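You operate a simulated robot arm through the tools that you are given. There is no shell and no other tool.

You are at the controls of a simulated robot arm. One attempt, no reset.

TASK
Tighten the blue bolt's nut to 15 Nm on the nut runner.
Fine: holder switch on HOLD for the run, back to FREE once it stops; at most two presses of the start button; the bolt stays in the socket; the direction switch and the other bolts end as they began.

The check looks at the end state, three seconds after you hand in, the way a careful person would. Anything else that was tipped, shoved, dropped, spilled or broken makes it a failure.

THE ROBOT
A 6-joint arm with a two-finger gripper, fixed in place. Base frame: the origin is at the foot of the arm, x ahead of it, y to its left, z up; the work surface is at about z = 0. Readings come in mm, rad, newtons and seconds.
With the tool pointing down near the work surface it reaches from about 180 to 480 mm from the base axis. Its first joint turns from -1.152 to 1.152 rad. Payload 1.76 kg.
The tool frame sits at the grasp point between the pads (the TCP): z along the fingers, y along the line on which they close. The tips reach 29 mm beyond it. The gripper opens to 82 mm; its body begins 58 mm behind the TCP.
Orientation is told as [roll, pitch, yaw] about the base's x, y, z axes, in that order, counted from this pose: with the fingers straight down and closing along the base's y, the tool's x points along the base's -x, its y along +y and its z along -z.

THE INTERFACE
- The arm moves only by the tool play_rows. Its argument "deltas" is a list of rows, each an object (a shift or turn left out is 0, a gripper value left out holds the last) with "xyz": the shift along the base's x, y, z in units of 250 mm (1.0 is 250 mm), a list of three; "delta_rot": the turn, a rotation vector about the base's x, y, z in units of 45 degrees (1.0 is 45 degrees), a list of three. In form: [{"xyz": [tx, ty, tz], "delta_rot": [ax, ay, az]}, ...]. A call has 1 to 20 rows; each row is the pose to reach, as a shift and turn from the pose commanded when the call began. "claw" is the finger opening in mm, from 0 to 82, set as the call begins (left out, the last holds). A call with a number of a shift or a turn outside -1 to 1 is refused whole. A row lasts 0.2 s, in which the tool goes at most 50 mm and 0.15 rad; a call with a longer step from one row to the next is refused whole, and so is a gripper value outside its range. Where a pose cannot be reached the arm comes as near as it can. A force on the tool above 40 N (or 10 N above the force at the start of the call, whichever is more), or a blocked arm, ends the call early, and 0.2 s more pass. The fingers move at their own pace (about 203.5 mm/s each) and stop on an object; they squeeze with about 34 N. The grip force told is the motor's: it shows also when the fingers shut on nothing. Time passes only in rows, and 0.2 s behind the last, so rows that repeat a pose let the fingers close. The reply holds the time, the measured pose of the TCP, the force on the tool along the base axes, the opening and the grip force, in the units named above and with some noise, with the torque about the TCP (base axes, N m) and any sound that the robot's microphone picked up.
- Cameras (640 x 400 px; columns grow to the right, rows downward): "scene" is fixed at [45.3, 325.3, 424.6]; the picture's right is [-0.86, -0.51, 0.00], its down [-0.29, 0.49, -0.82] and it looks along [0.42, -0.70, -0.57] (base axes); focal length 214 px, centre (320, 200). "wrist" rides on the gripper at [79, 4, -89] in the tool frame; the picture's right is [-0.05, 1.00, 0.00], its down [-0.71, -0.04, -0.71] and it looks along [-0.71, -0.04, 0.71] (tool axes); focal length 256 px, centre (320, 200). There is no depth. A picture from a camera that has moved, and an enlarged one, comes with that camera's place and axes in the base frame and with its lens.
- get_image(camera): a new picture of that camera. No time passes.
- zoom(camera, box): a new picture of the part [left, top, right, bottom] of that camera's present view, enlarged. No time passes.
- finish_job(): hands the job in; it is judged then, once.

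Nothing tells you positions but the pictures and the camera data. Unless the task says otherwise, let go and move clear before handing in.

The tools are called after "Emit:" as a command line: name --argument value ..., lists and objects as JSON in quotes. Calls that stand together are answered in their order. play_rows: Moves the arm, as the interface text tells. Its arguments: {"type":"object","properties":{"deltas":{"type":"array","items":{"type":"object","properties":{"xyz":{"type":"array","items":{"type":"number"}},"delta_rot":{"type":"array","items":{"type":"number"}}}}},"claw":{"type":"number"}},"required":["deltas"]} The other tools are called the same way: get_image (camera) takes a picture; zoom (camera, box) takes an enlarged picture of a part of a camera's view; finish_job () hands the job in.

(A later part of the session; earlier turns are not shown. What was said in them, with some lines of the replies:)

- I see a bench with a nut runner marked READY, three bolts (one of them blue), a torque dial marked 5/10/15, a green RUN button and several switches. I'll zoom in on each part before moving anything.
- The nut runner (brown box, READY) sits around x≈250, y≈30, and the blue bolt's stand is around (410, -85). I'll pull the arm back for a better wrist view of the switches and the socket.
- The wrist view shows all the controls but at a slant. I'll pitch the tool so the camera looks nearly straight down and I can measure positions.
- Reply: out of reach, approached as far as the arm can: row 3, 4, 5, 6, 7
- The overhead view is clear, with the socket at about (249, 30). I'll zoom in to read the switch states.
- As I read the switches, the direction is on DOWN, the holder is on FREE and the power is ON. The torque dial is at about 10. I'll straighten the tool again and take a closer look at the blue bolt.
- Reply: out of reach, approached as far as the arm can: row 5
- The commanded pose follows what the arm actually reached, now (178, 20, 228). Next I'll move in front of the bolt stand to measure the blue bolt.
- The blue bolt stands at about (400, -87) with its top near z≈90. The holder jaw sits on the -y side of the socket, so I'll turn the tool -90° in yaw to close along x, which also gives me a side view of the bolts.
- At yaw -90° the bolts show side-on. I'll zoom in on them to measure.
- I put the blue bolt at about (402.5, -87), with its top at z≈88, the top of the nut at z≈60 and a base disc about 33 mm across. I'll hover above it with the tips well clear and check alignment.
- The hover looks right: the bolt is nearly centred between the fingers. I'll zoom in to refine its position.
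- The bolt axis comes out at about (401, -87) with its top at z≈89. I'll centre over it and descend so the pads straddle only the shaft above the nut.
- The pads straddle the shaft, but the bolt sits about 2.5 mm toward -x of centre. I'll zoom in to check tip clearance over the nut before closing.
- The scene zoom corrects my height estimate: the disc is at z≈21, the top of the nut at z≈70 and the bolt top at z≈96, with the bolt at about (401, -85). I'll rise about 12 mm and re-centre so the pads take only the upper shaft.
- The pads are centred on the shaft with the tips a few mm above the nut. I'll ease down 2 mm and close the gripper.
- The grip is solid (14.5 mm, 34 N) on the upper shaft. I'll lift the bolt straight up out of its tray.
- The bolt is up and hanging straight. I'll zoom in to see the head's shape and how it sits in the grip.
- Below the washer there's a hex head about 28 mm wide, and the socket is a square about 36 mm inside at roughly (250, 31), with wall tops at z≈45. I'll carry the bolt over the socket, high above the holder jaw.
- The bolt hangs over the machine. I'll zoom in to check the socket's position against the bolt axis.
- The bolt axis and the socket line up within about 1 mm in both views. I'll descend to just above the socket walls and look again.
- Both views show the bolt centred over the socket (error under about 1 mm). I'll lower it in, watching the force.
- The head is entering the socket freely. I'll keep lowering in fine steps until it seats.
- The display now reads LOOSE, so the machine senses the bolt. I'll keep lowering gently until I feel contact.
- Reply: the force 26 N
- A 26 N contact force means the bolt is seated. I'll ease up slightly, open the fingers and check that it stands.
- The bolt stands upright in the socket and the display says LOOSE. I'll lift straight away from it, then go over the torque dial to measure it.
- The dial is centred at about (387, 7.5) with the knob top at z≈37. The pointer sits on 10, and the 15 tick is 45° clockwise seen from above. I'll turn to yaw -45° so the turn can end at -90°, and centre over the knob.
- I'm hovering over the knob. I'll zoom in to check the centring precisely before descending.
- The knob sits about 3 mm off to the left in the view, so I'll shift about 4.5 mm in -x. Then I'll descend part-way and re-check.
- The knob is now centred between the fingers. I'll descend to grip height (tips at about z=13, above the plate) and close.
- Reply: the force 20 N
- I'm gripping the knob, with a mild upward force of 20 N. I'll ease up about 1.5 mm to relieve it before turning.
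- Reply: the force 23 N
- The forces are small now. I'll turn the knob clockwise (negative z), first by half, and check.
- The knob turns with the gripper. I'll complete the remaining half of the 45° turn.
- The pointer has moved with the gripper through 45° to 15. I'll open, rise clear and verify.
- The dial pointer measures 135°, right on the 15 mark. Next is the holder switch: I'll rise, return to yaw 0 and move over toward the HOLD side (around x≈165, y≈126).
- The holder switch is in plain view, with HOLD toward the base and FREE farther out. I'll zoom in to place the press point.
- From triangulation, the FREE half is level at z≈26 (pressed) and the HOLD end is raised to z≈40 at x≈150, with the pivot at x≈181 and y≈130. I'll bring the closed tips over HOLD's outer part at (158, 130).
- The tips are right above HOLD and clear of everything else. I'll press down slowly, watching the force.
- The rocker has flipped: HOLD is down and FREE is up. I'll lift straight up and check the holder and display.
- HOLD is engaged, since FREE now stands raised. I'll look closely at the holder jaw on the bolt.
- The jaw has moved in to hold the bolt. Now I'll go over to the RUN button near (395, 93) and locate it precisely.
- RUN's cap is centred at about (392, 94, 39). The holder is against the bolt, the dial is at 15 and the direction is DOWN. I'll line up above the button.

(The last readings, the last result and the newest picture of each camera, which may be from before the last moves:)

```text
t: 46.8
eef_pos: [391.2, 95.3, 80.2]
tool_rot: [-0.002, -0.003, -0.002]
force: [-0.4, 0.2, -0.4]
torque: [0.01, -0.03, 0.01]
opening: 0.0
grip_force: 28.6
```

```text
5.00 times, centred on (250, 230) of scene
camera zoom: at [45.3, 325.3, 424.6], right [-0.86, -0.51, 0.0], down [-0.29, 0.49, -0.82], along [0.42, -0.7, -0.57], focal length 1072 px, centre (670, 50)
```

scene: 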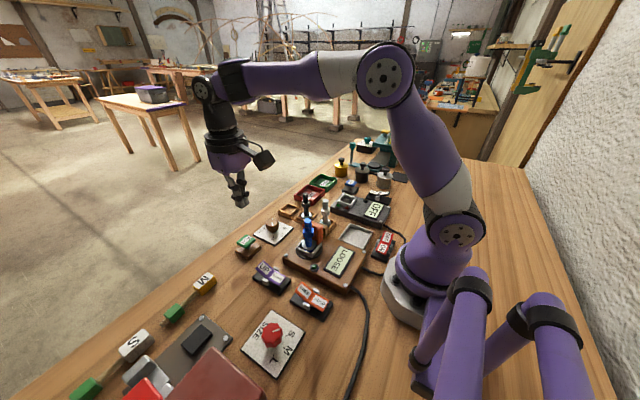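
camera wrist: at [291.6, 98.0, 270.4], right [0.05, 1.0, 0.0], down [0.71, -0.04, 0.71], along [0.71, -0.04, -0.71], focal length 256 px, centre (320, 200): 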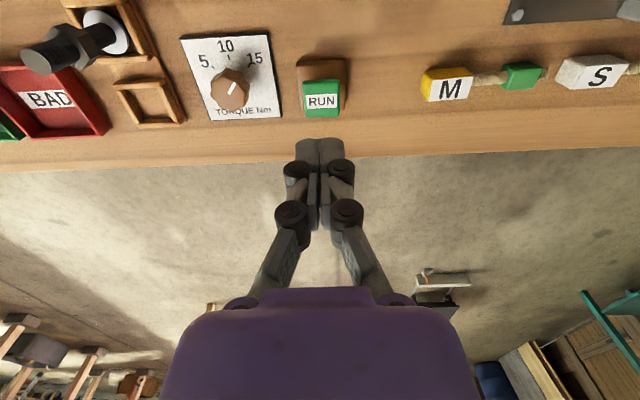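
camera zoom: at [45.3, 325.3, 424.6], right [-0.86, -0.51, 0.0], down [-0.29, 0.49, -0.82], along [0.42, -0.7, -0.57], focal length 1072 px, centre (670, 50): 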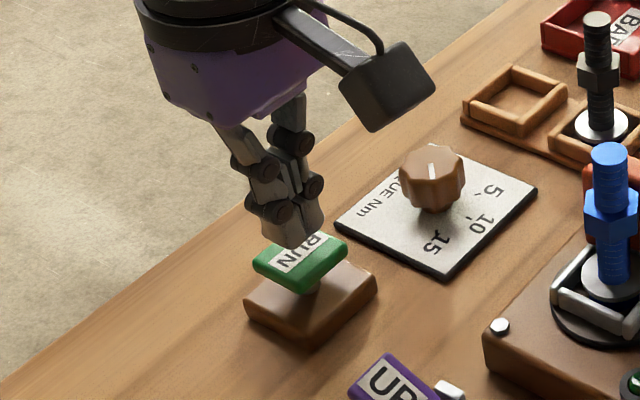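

Aligned over RUN. I'll press straight down in small steps, just one press.

Emit:
play_rows --deltas '[{"xyz": [0, 0, -0.03]}, {"xyz": [0, 0, -0.042]}, {"xyz": [0, 0, -0.05]}, {"xyz": [0, 0, -0.058]}, {"xyz": [0, 0, -0.066]}]'

Emit:
zoom --camera "scene" --box '[210, 190, 290, 270]'

Emit:
zoom --camera "scene" --box '[280, 200, 360, 280]'

```text
t: 48.0
eef_pos: [390.5, 95.2, 64.5]
tool_rot: [-0.001, -0.001, -0.003]
force: [0.5, -0.3, 1.2]
torque: [-0.01, 0.0, 0.01]
opening: 5.9
grip_force: 29.1
```

```text
5.00 times, centred on (250, 230) of scene
camera zoom: at [45.3, 325.3, 424.6], right [-0.86, -0.51, 0.0], down [-0.29, 0.49, -0.82], along [0.42, -0.7, -0.57], focal length 1072 px, centre (670, 50)
```

zoom: 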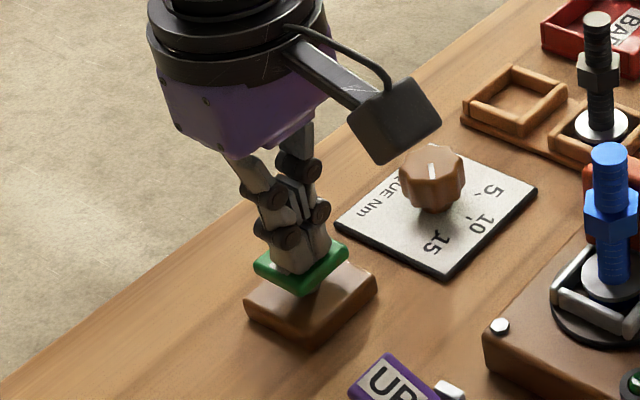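

```text
5.00 times, centred on (320, 240) of scene
camera zoom: at [45.3, 325.3, 424.6], right [-0.86, -0.51, 0.0], down [-0.29, 0.49, -0.82], along [0.42, -0.7, -0.57], focal length 1072 px, centre (320, 0)
```

zoom: 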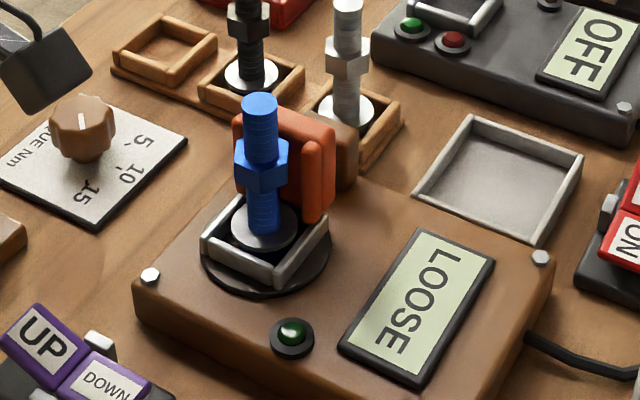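

Light contact so far, and the display still reads LOOSE. I'll continue the same press a little deeper.

Emit:
play_rows --deltas '[{"xyz": [0, 0, -0.006]}, {"xyz": [0, 0, -0.012]}, {"xyz": [0, 0, -0.018]}]'

Emit:
zoom --camera "scene" --box '[210, 190, 290, 270]'

Emit:
zoom --camera "scene" --box '[280, 200, 360, 280]'

```text
t: 48.8
eef_pos: [390.7, 94.5, 59.6]
tool_rot: [-0.003, -0.003, -0.001]
force: [0.0, 1.7, 2.2]
torque: [0.04, -0.02, 0.02]
opening: 6.1
grip_force: 28.1
```

```text
5.00 times, centred on (250, 230) of scene
camera zoom: at [45.3, 325.3, 424.6], right [-0.86, -0.51, 0.0], down [-0.29, 0.49, -0.82], along [0.42, -0.7, -0.57], focal length 1072 px, centre (670, 50)
```

zoom: 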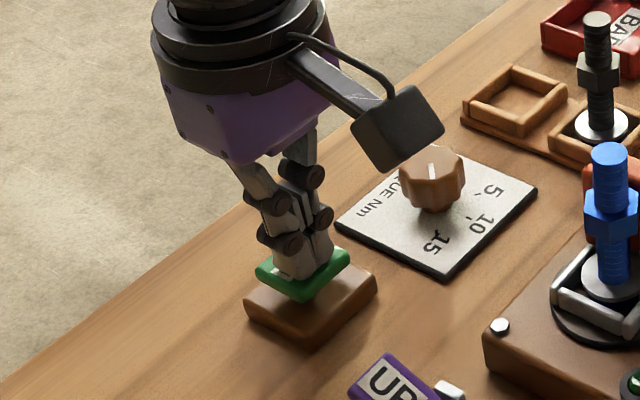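

```text
5.00 times, centred on (320, 240) of scene
camera zoom: at [45.3, 325.3, 424.6], right [-0.86, -0.51, 0.0], down [-0.29, 0.49, -0.82], along [0.42, -0.7, -0.57], focal length 1072 px, centre (320, 0)
```

zoom: 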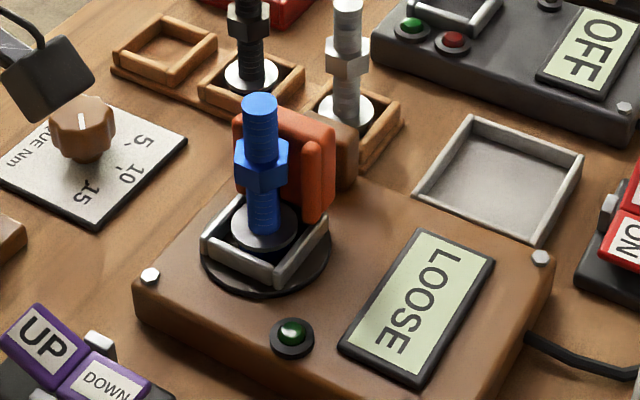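

The cap is moving down with light spring force. I'll continue to the bottom of its travel.

Emit:
play_rows --deltas '[{"xyz": [0, 0, -0.006]}, {"xyz": [0, 0, -0.012]}, {"xyz": [0, 0, -0.018]}]'

Emit:
zoom --camera "scene" --box '[210, 190, 290, 270]'

Emit:
zoom --camera "scene" --box '[280, 200, 360, 280]'

```text
t: 49.6
eef_pos: [390.3, 93.8, 55.2]
tool_rot: [-0.001, -0.001, -0.001]
force: [-0.9, 1.4, 1.8]
torque: [0.03, 0.02, 0.0]
opening: 6.0
grip_force: 28.6
heard: click
```

```text
5.00 times, centred on (250, 230) of scene
camera zoom: at [45.3, 325.3, 424.6], right [-0.86, -0.51, 0.0], down [-0.29, 0.49, -0.82], along [0.42, -0.7, -0.57], focal length 1072 px, centre (670, 50)
```

zoom: 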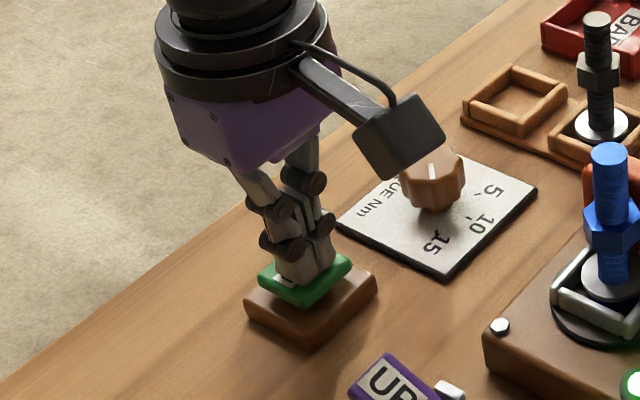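

```text
5.00 times, centred on (320, 240) of scene
camera zoom: at [45.3, 325.3, 424.6], right [-0.86, -0.51, 0.0], down [-0.29, 0.49, -0.82], along [0.42, -0.7, -0.57], focal length 1072 px, centre (320, 0)
```

zoom: 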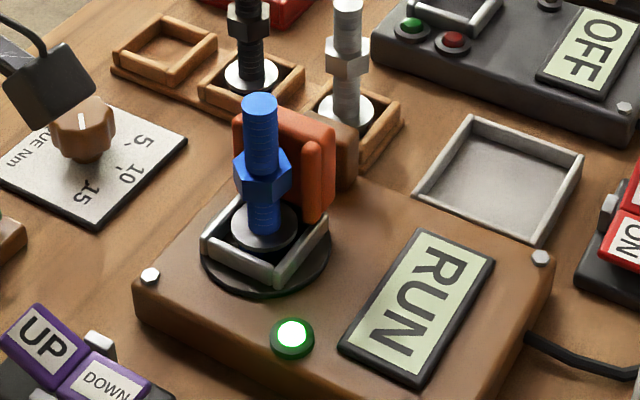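

There was a click; the display shows RUN, the lamp is lit and the nut is turning. I'll stay still briefly and watch.

Emit:
play_rows --deltas '[{"xyz": [0, 0, 0]}, {"xyz": [0, 0, 0]}, {"xyz": [0, 0, 0]}]'

Emit:
zoom --camera "scene" --box '[280, 200, 360, 280]'

```text
t: 50.4
eef_pos: [389.6, 93.3, 55.9]
tool_rot: [-0.001, 0.001, -0.002]
force: [-0.7, 0.0, 2.0]
torque: [0.01, 0.01, -0.02]
opening: 6.0
grip_force: 29.1
```

```text
5.00 times, centred on (320, 240) of scene
camera zoom: at [45.3, 325.3, 424.6], right [-0.86, -0.51, 0.0], down [-0.29, 0.49, -0.82], along [0.42, -0.7, -0.57], focal length 1072 px, centre (320, 0)
```

zoom: 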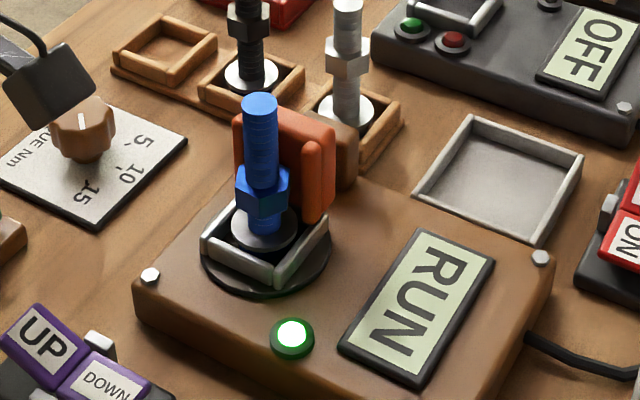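

The nut is running down toward the washer as it should, still showing RUN. I'll keep waiting.

Emit:
play_rows --deltas '[{"xyz": [0, 0, 0]}, {"xyz": [0, 0, 0]}, {"xyz": [0, 0, 0]}]'

Emit:
zoom --camera "scene" --box '[280, 200, 360, 280]'

```text
t: 51.2
eef_pos: [391.2, 93.5, 55.6]
tool_rot: [-0.002, -0.002, -0.002]
force: [0.3, 0.2, 2.4]
torque: [-0.02, 0.01, 0.0]
opening: 5.8
grip_force: 28.9
```

```text
5.00 times, centred on (320, 240) of scene
camera zoom: at [45.3, 325.3, 424.6], right [-0.86, -0.51, 0.0], down [-0.29, 0.49, -0.82], along [0.42, -0.7, -0.57], focal length 1072 px, centre (320, 0)
```

zoom: 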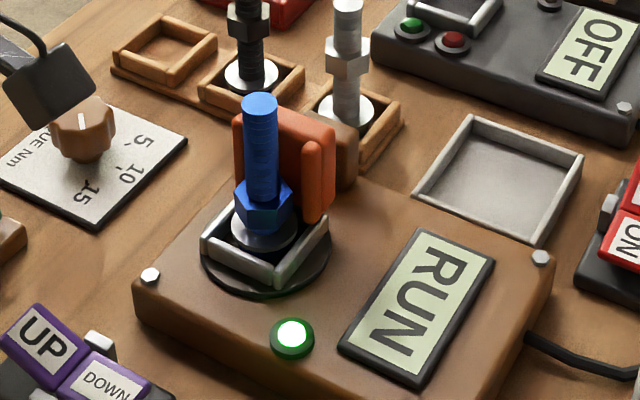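

The nut is nearly at the washer and the machine is still running. I'll wait for it to stop by itself.

Emit:
play_rows --deltas '[{"xyz": [0, 0, 0]}, {"xyz": [0, 0, 0]}, {"xyz": [0, 0, 0]}, {"xyz": [0, 0, 0]}, {"xyz": [0, 0, 0]}]'

Emit:
zoom --camera "scene" --box '[280, 200, 360, 280]'

```text
t: 52.4
eef_pos: [391.1, 93.5, 56.4]
tool_rot: [-0.001, -0.002, -0.003]
force: [0.6, -0.9, 2.4]
torque: [-0.02, 0.04, -0.02]
opening: 5.9
grip_force: 28.5
```

```text
5.00 times, centred on (320, 240) of scene
camera zoom: at [45.3, 325.3, 424.6], right [-0.86, -0.51, 0.0], down [-0.29, 0.49, -0.82], along [0.42, -0.7, -0.57], focal length 1072 px, centre (320, 0)
```

zoom: 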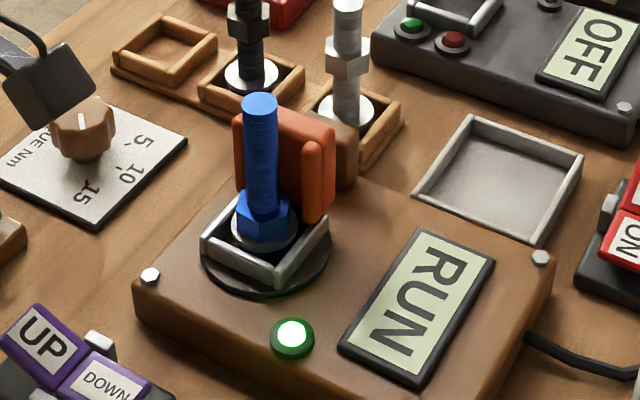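

The nut has reached the washer and torque is building. I'll wait on.

Emit:
play_rows --deltas '[{"xyz": [0, 0, 0]}, {"xyz": [0, 0, 0]}, {"xyz": [0, 0, 0]}, {"xyz": [0, 0, 0]}, {"xyz": [0, 0, 0]}]'

Emit:
zoom --camera "scene" --box '[280, 200, 360, 280]'

```text
t: 53.6
eef_pos: [391.6, 93.0, 55.0]
tool_rot: [-0.002, -0.002, -0.001]
force: [-0.1, 0.0, 2.1]
torque: [-0.05, 0.05, -0.03]
opening: 6.2
grip_force: 28.8
```

```text
5.00 times, centred on (320, 240) of scene
camera zoom: at [45.3, 325.3, 424.6], right [-0.86, -0.51, 0.0], down [-0.29, 0.49, -0.82], along [0.42, -0.7, -0.57], focal length 1072 px, centre (320, 0)
```

zoom: 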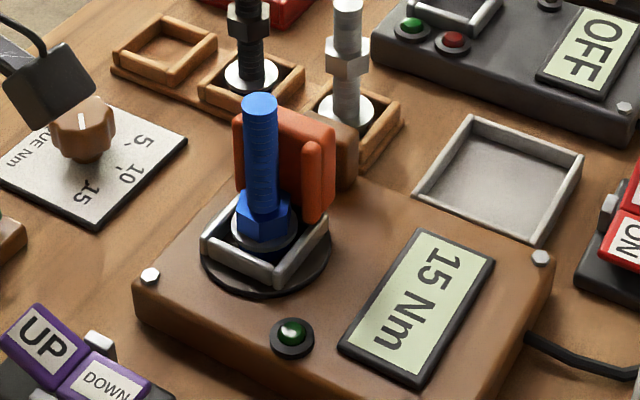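

The machine stopped on its own with "15 Nm" on the display and the lamp off. I'll release the button and lift straight up.

Emit:
play_rows --deltas '[{"xyz": [0, 0, 0.06]}, {"xyz": [0, 0, 0.16]}, {"xyz": [0, 0, 0.32]}, {"xyz": [0, 0, 0.5]}, {"xyz": [0, 0, 0.5]}]'

Emit:
zoom --camera "scene" --box '[230, 200, 390, 330]'

```text
t: 54.8
eef_pos: [390.4, 95.2, 183.0]
tool_rot: [-0.003, -0.001, -0.002]
force: [-0.2, -0.3, -0.7]
torque: [-0.01, 0.0, 0.01]
opening: 0.4
grip_force: 28.9
```

```text
3.08 times, centred on (310, 265) of scene
camera zoom: at [45.3, 325.3, 424.6], right [-0.86, -0.51, 0.0], down [-0.29, 0.49, -0.82], along [0.42, -0.7, -0.57], focal length 660 px, centre (351, 0)
```

zoom: 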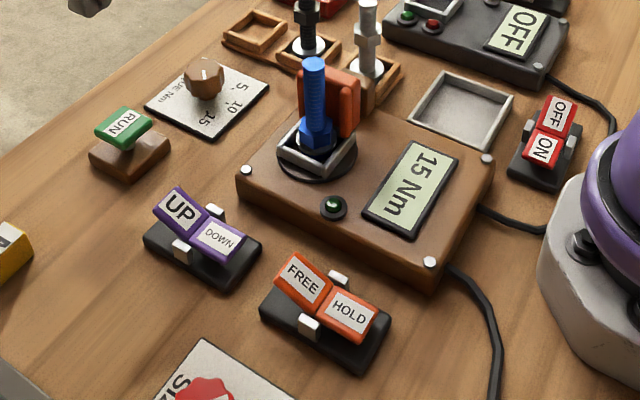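

The button is back up, and 15 Nm is shown. Now I'll put the holder back to FREE by pressing FREE's raised outer end near (204, 130).

Emit:
play_rows --deltas '[{"xyz": [-0.08, 0.015, 0]}, {"xyz": [-0.22, 0.04, 0]}, {"xyz": [-0.38, 0.07, 0]}, {"xyz": [-0.54, 0.1, 0]}, {"xyz": [-0.68, 0.13, 0]}, {"xyz": [-0.746, 0.139, 0]}, {"xyz": [-0.746, 0.139, -0.12]}, {"xyz": [-0.746, 0.139, -0.26]}, {"xyz": [-0.746, 0.139, -0.372]}, {"xyz": [-0.746, 0.139, -0.372]}]'

Emit:
zoom --camera "scene" --box '[250, 230, 370, 330]'

Emit:
get_image --camera "wrist"

```text
t: 57.0
eef_pos: [205.2, 131.6, 86.5]
tool_rot: [-0.002, 0.001, -0.001]
force: [0.0, 0.8, 0.4]
torque: [-0.02, 0.0, 0.01]
opening: 0.0
grip_force: 28.9
```

```text
4.00 times, centred on (310, 280) of scene
camera zoom: at [45.3, 325.3, 424.6], right [-0.86, -0.51, 0.0], down [-0.29, 0.49, -0.82], along [0.42, -0.7, -0.57], focal length 858 px, centre (360, -120)
```

zoom: 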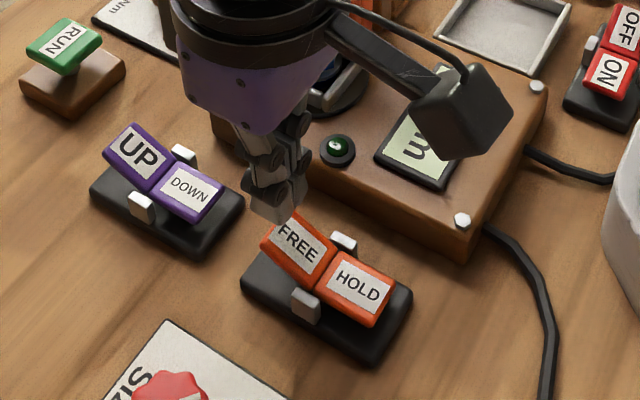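

```text
taken
camera wrist: at [125.6, 134.3, 175.7], right [0.05, 1.0, 0.0], down [0.71, -0.04, 0.71], along [0.71, -0.04, -0.71], focal length 256 px, centre (320, 200)
```

wrist: 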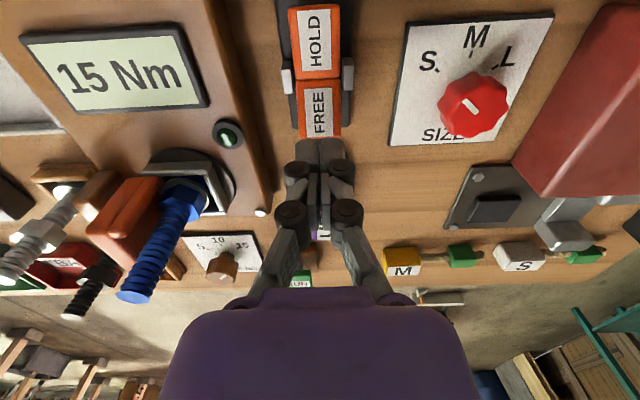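

The tips are near FREE's outer edge (x≈208), so I'll shift 3 mm inward and press down as I did for HOLD.

Emit:
play_rows --deltas '[{"xyz": [-0.012, -0.003, -0.03]}, {"xyz": [-0.012, -0.003, -0.075]}, {"xyz": [-0.012, -0.003, -0.085]}, {"xyz": [-0.012, -0.003, -0.095]}, {"xyz": [-0.012, -0.003, -0.105]}, {"xyz": [-0.012, -0.003, -0.115]}, {"xyz": [-0.012, -0.003, -0.123]}]'

Emit:
zoom --camera "scene" --box '[250, 230, 370, 330]'

```text
t: 58.6
eef_pos: [200.4, 128.6, 56.5]
tool_rot: [-0.001, 0.001, -0.001]
force: [0.1, 0.9, -0.3]
torque: [0.02, -0.01, 0.01]
opening: 0.1
grip_force: 28.7
```

```text
4.00 times, centred on (310, 280) of scene
camera zoom: at [45.3, 325.3, 424.6], right [-0.86, -0.51, 0.0], down [-0.29, 0.49, -0.82], along [0.42, -0.7, -0.57], focal length 858 px, centre (360, -120)
```

zoom: 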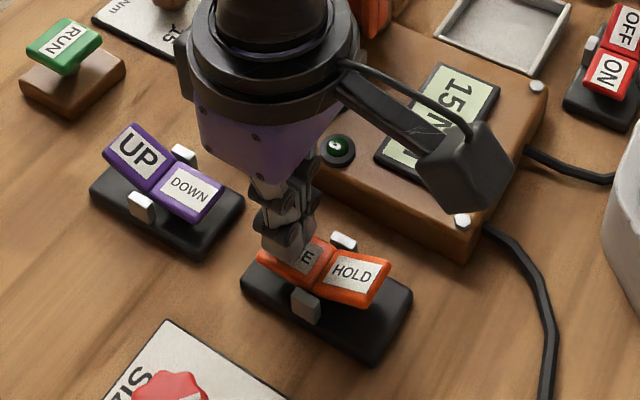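

The rocker flipped: FREE is down and HOLD is raised. I'll lift straight up and verify everything.

Emit:
play_rows --deltas '[{"xyz": [0, 0, 0.08]}, {"xyz": [0, 0, 0.2]}, {"xyz": [0, 0, 0.38]}, {"xyz": [0, 0, 0.56]}, {"xyz": [0.0, 0.1, 0.7]}, {"xyz": [0.0, 0.2, 0.8]}, {"xyz": [0.0, 0.2, 0.8]}]'

Emit:
get_image --camera "wrist"

Emit:
get_image --camera "scene"

Emit:
zoom --camera "scene" --box '[230, 200, 390, 330]'

```text
t: 60.2
eef_pos: [201.7, 180.5, 255.6]
tool_rot: [-0.001, 0.001, -0.002]
force: [0.1, 0.1, 0.1]
torque: [0.01, 0.03, 0.0]
opening: 0.0
grip_force: 28.5
```

```text
taken
camera wrist: at [121.0, 184.3, 345.2], right [0.05, 1.0, 0.0], down [0.71, -0.04, 0.71], along [0.71, -0.04, -0.71], focal length 256 px, centre (320, 200)
```

wrist: 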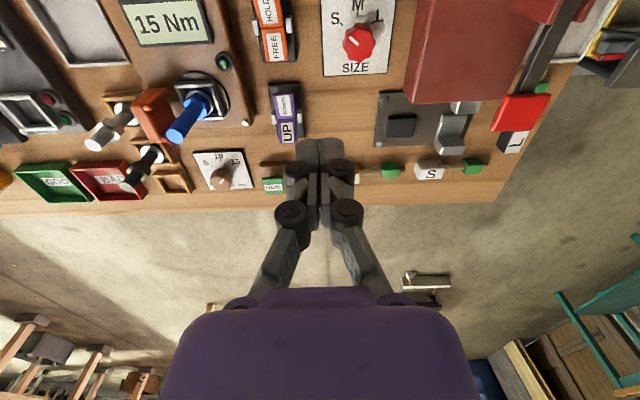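

```text
taken
```

scene: 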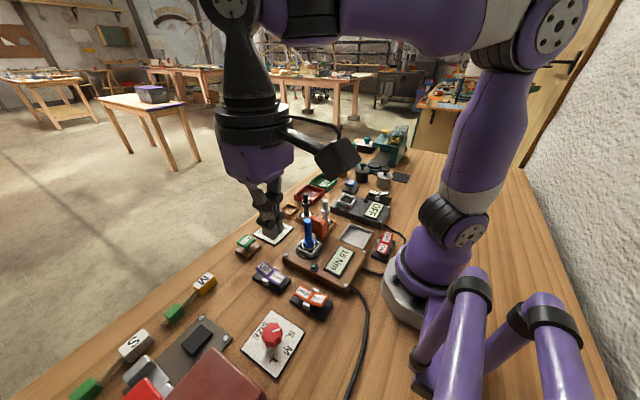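

```text
3.08 times, centred on (310, 265) of scene
camera zoom: at [45.3, 325.4, 424.6], right [-0.86, -0.51, 0.0], down [-0.29, 0.49, -0.82], along [0.42, -0.7, -0.57], focal length 660 px, centre (351, 0)
```

zoom: 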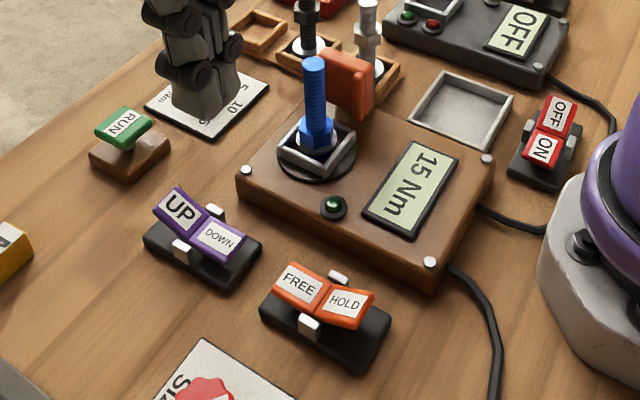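

FREE is back, the jaw has retracted, and the display shows 15 Nm with the bolt standing in the socket. I'll do one last close check of the switches and bolts before handing in.

Emit:
zoom --camera "scene" --box '[240, 250, 340, 320]'

Emit:
zoom --camera "scene" --box '[280, 170, 360, 280]'

Emit:
zoom --camera "wrist" --box '[60, 0, 320, 210]'

```text
5.71 times, centred on (290, 285) of scene
camera zoom: at [45.3, 325.4, 424.6], right [-0.86, -0.51, 0.0], down [-0.29, 0.49, -0.82], along [0.42, -0.7, -0.57], focal length 1226 px, centre (491, -286)
```

zoom: 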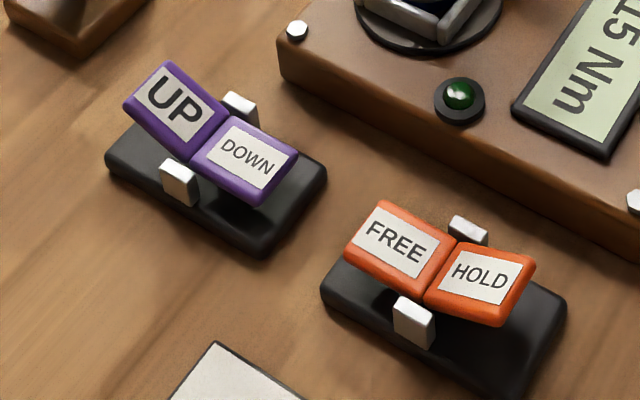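

```text
3.64 times, centred on (320, 225) of scene
camera zoom: at [45.3, 325.4, 424.6], right [-0.86, -0.51, 0.0], down [-0.29, 0.49, -0.82], along [0.42, -0.7, -0.57], focal length 780 px, centre (320, 109)
```

zoom: 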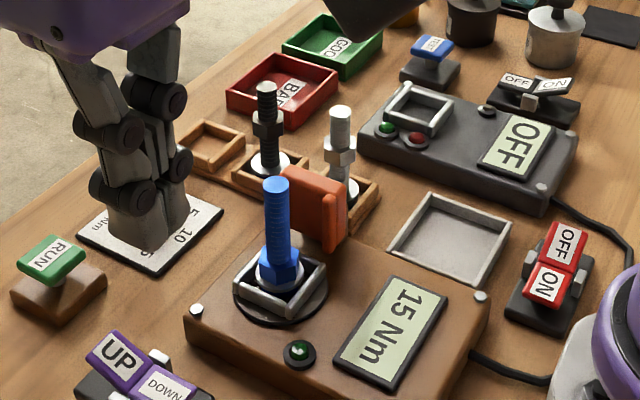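

```text
1.90 times, centred on (190, 105) of wrist
camera zoom: at [121.0, 184.3, 345.2], right [0.05, 1.0, 0.0], down [0.71, -0.04, 0.71], along [0.71, -0.04, -0.71], focal length 488 px, centre (568, 381)
```

zoom: 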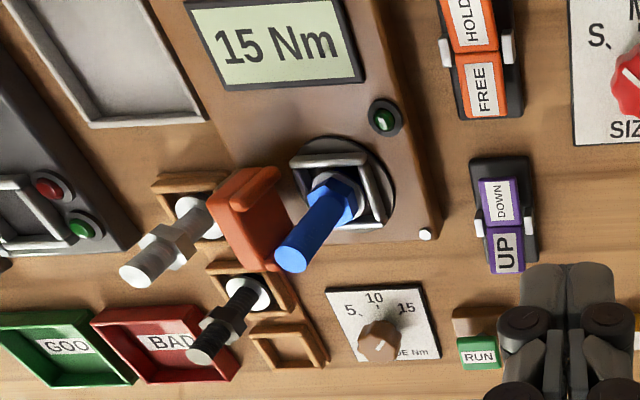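

Everything checks out: the display reads 15 Nm, the blue bolt stands in the socket and the holder is on FREE. The direction switch is still on DOWN, the other bolts are in their trays and the arm is clear with nothing in the gripper, so I'm handing in.

Emit:
finish_job

```text
The job is handed in.
```

The blue bolt's nut is tightened: the nut runner stopped on its own with "15 Nm" on the display, and I've handed the job in.

- **Run:** I set the torque dial from 10 to 15 and put the holder on HOLD before pressing. One press of the start button was enough.
- **Holder:** I switched it back to FREE after the machine stopped, and the holder jaw has moved back off the bolt.
- **Bolt:** the blue bolt is still standing in the socket.
- **Left alone:** the direction switch is still on DOWN, and the black and silver bolts are in their trays. I saw nothing tipped or shoved.

The torque dial is still at 15. The arm is clear of the bench with nothing in the gripper.
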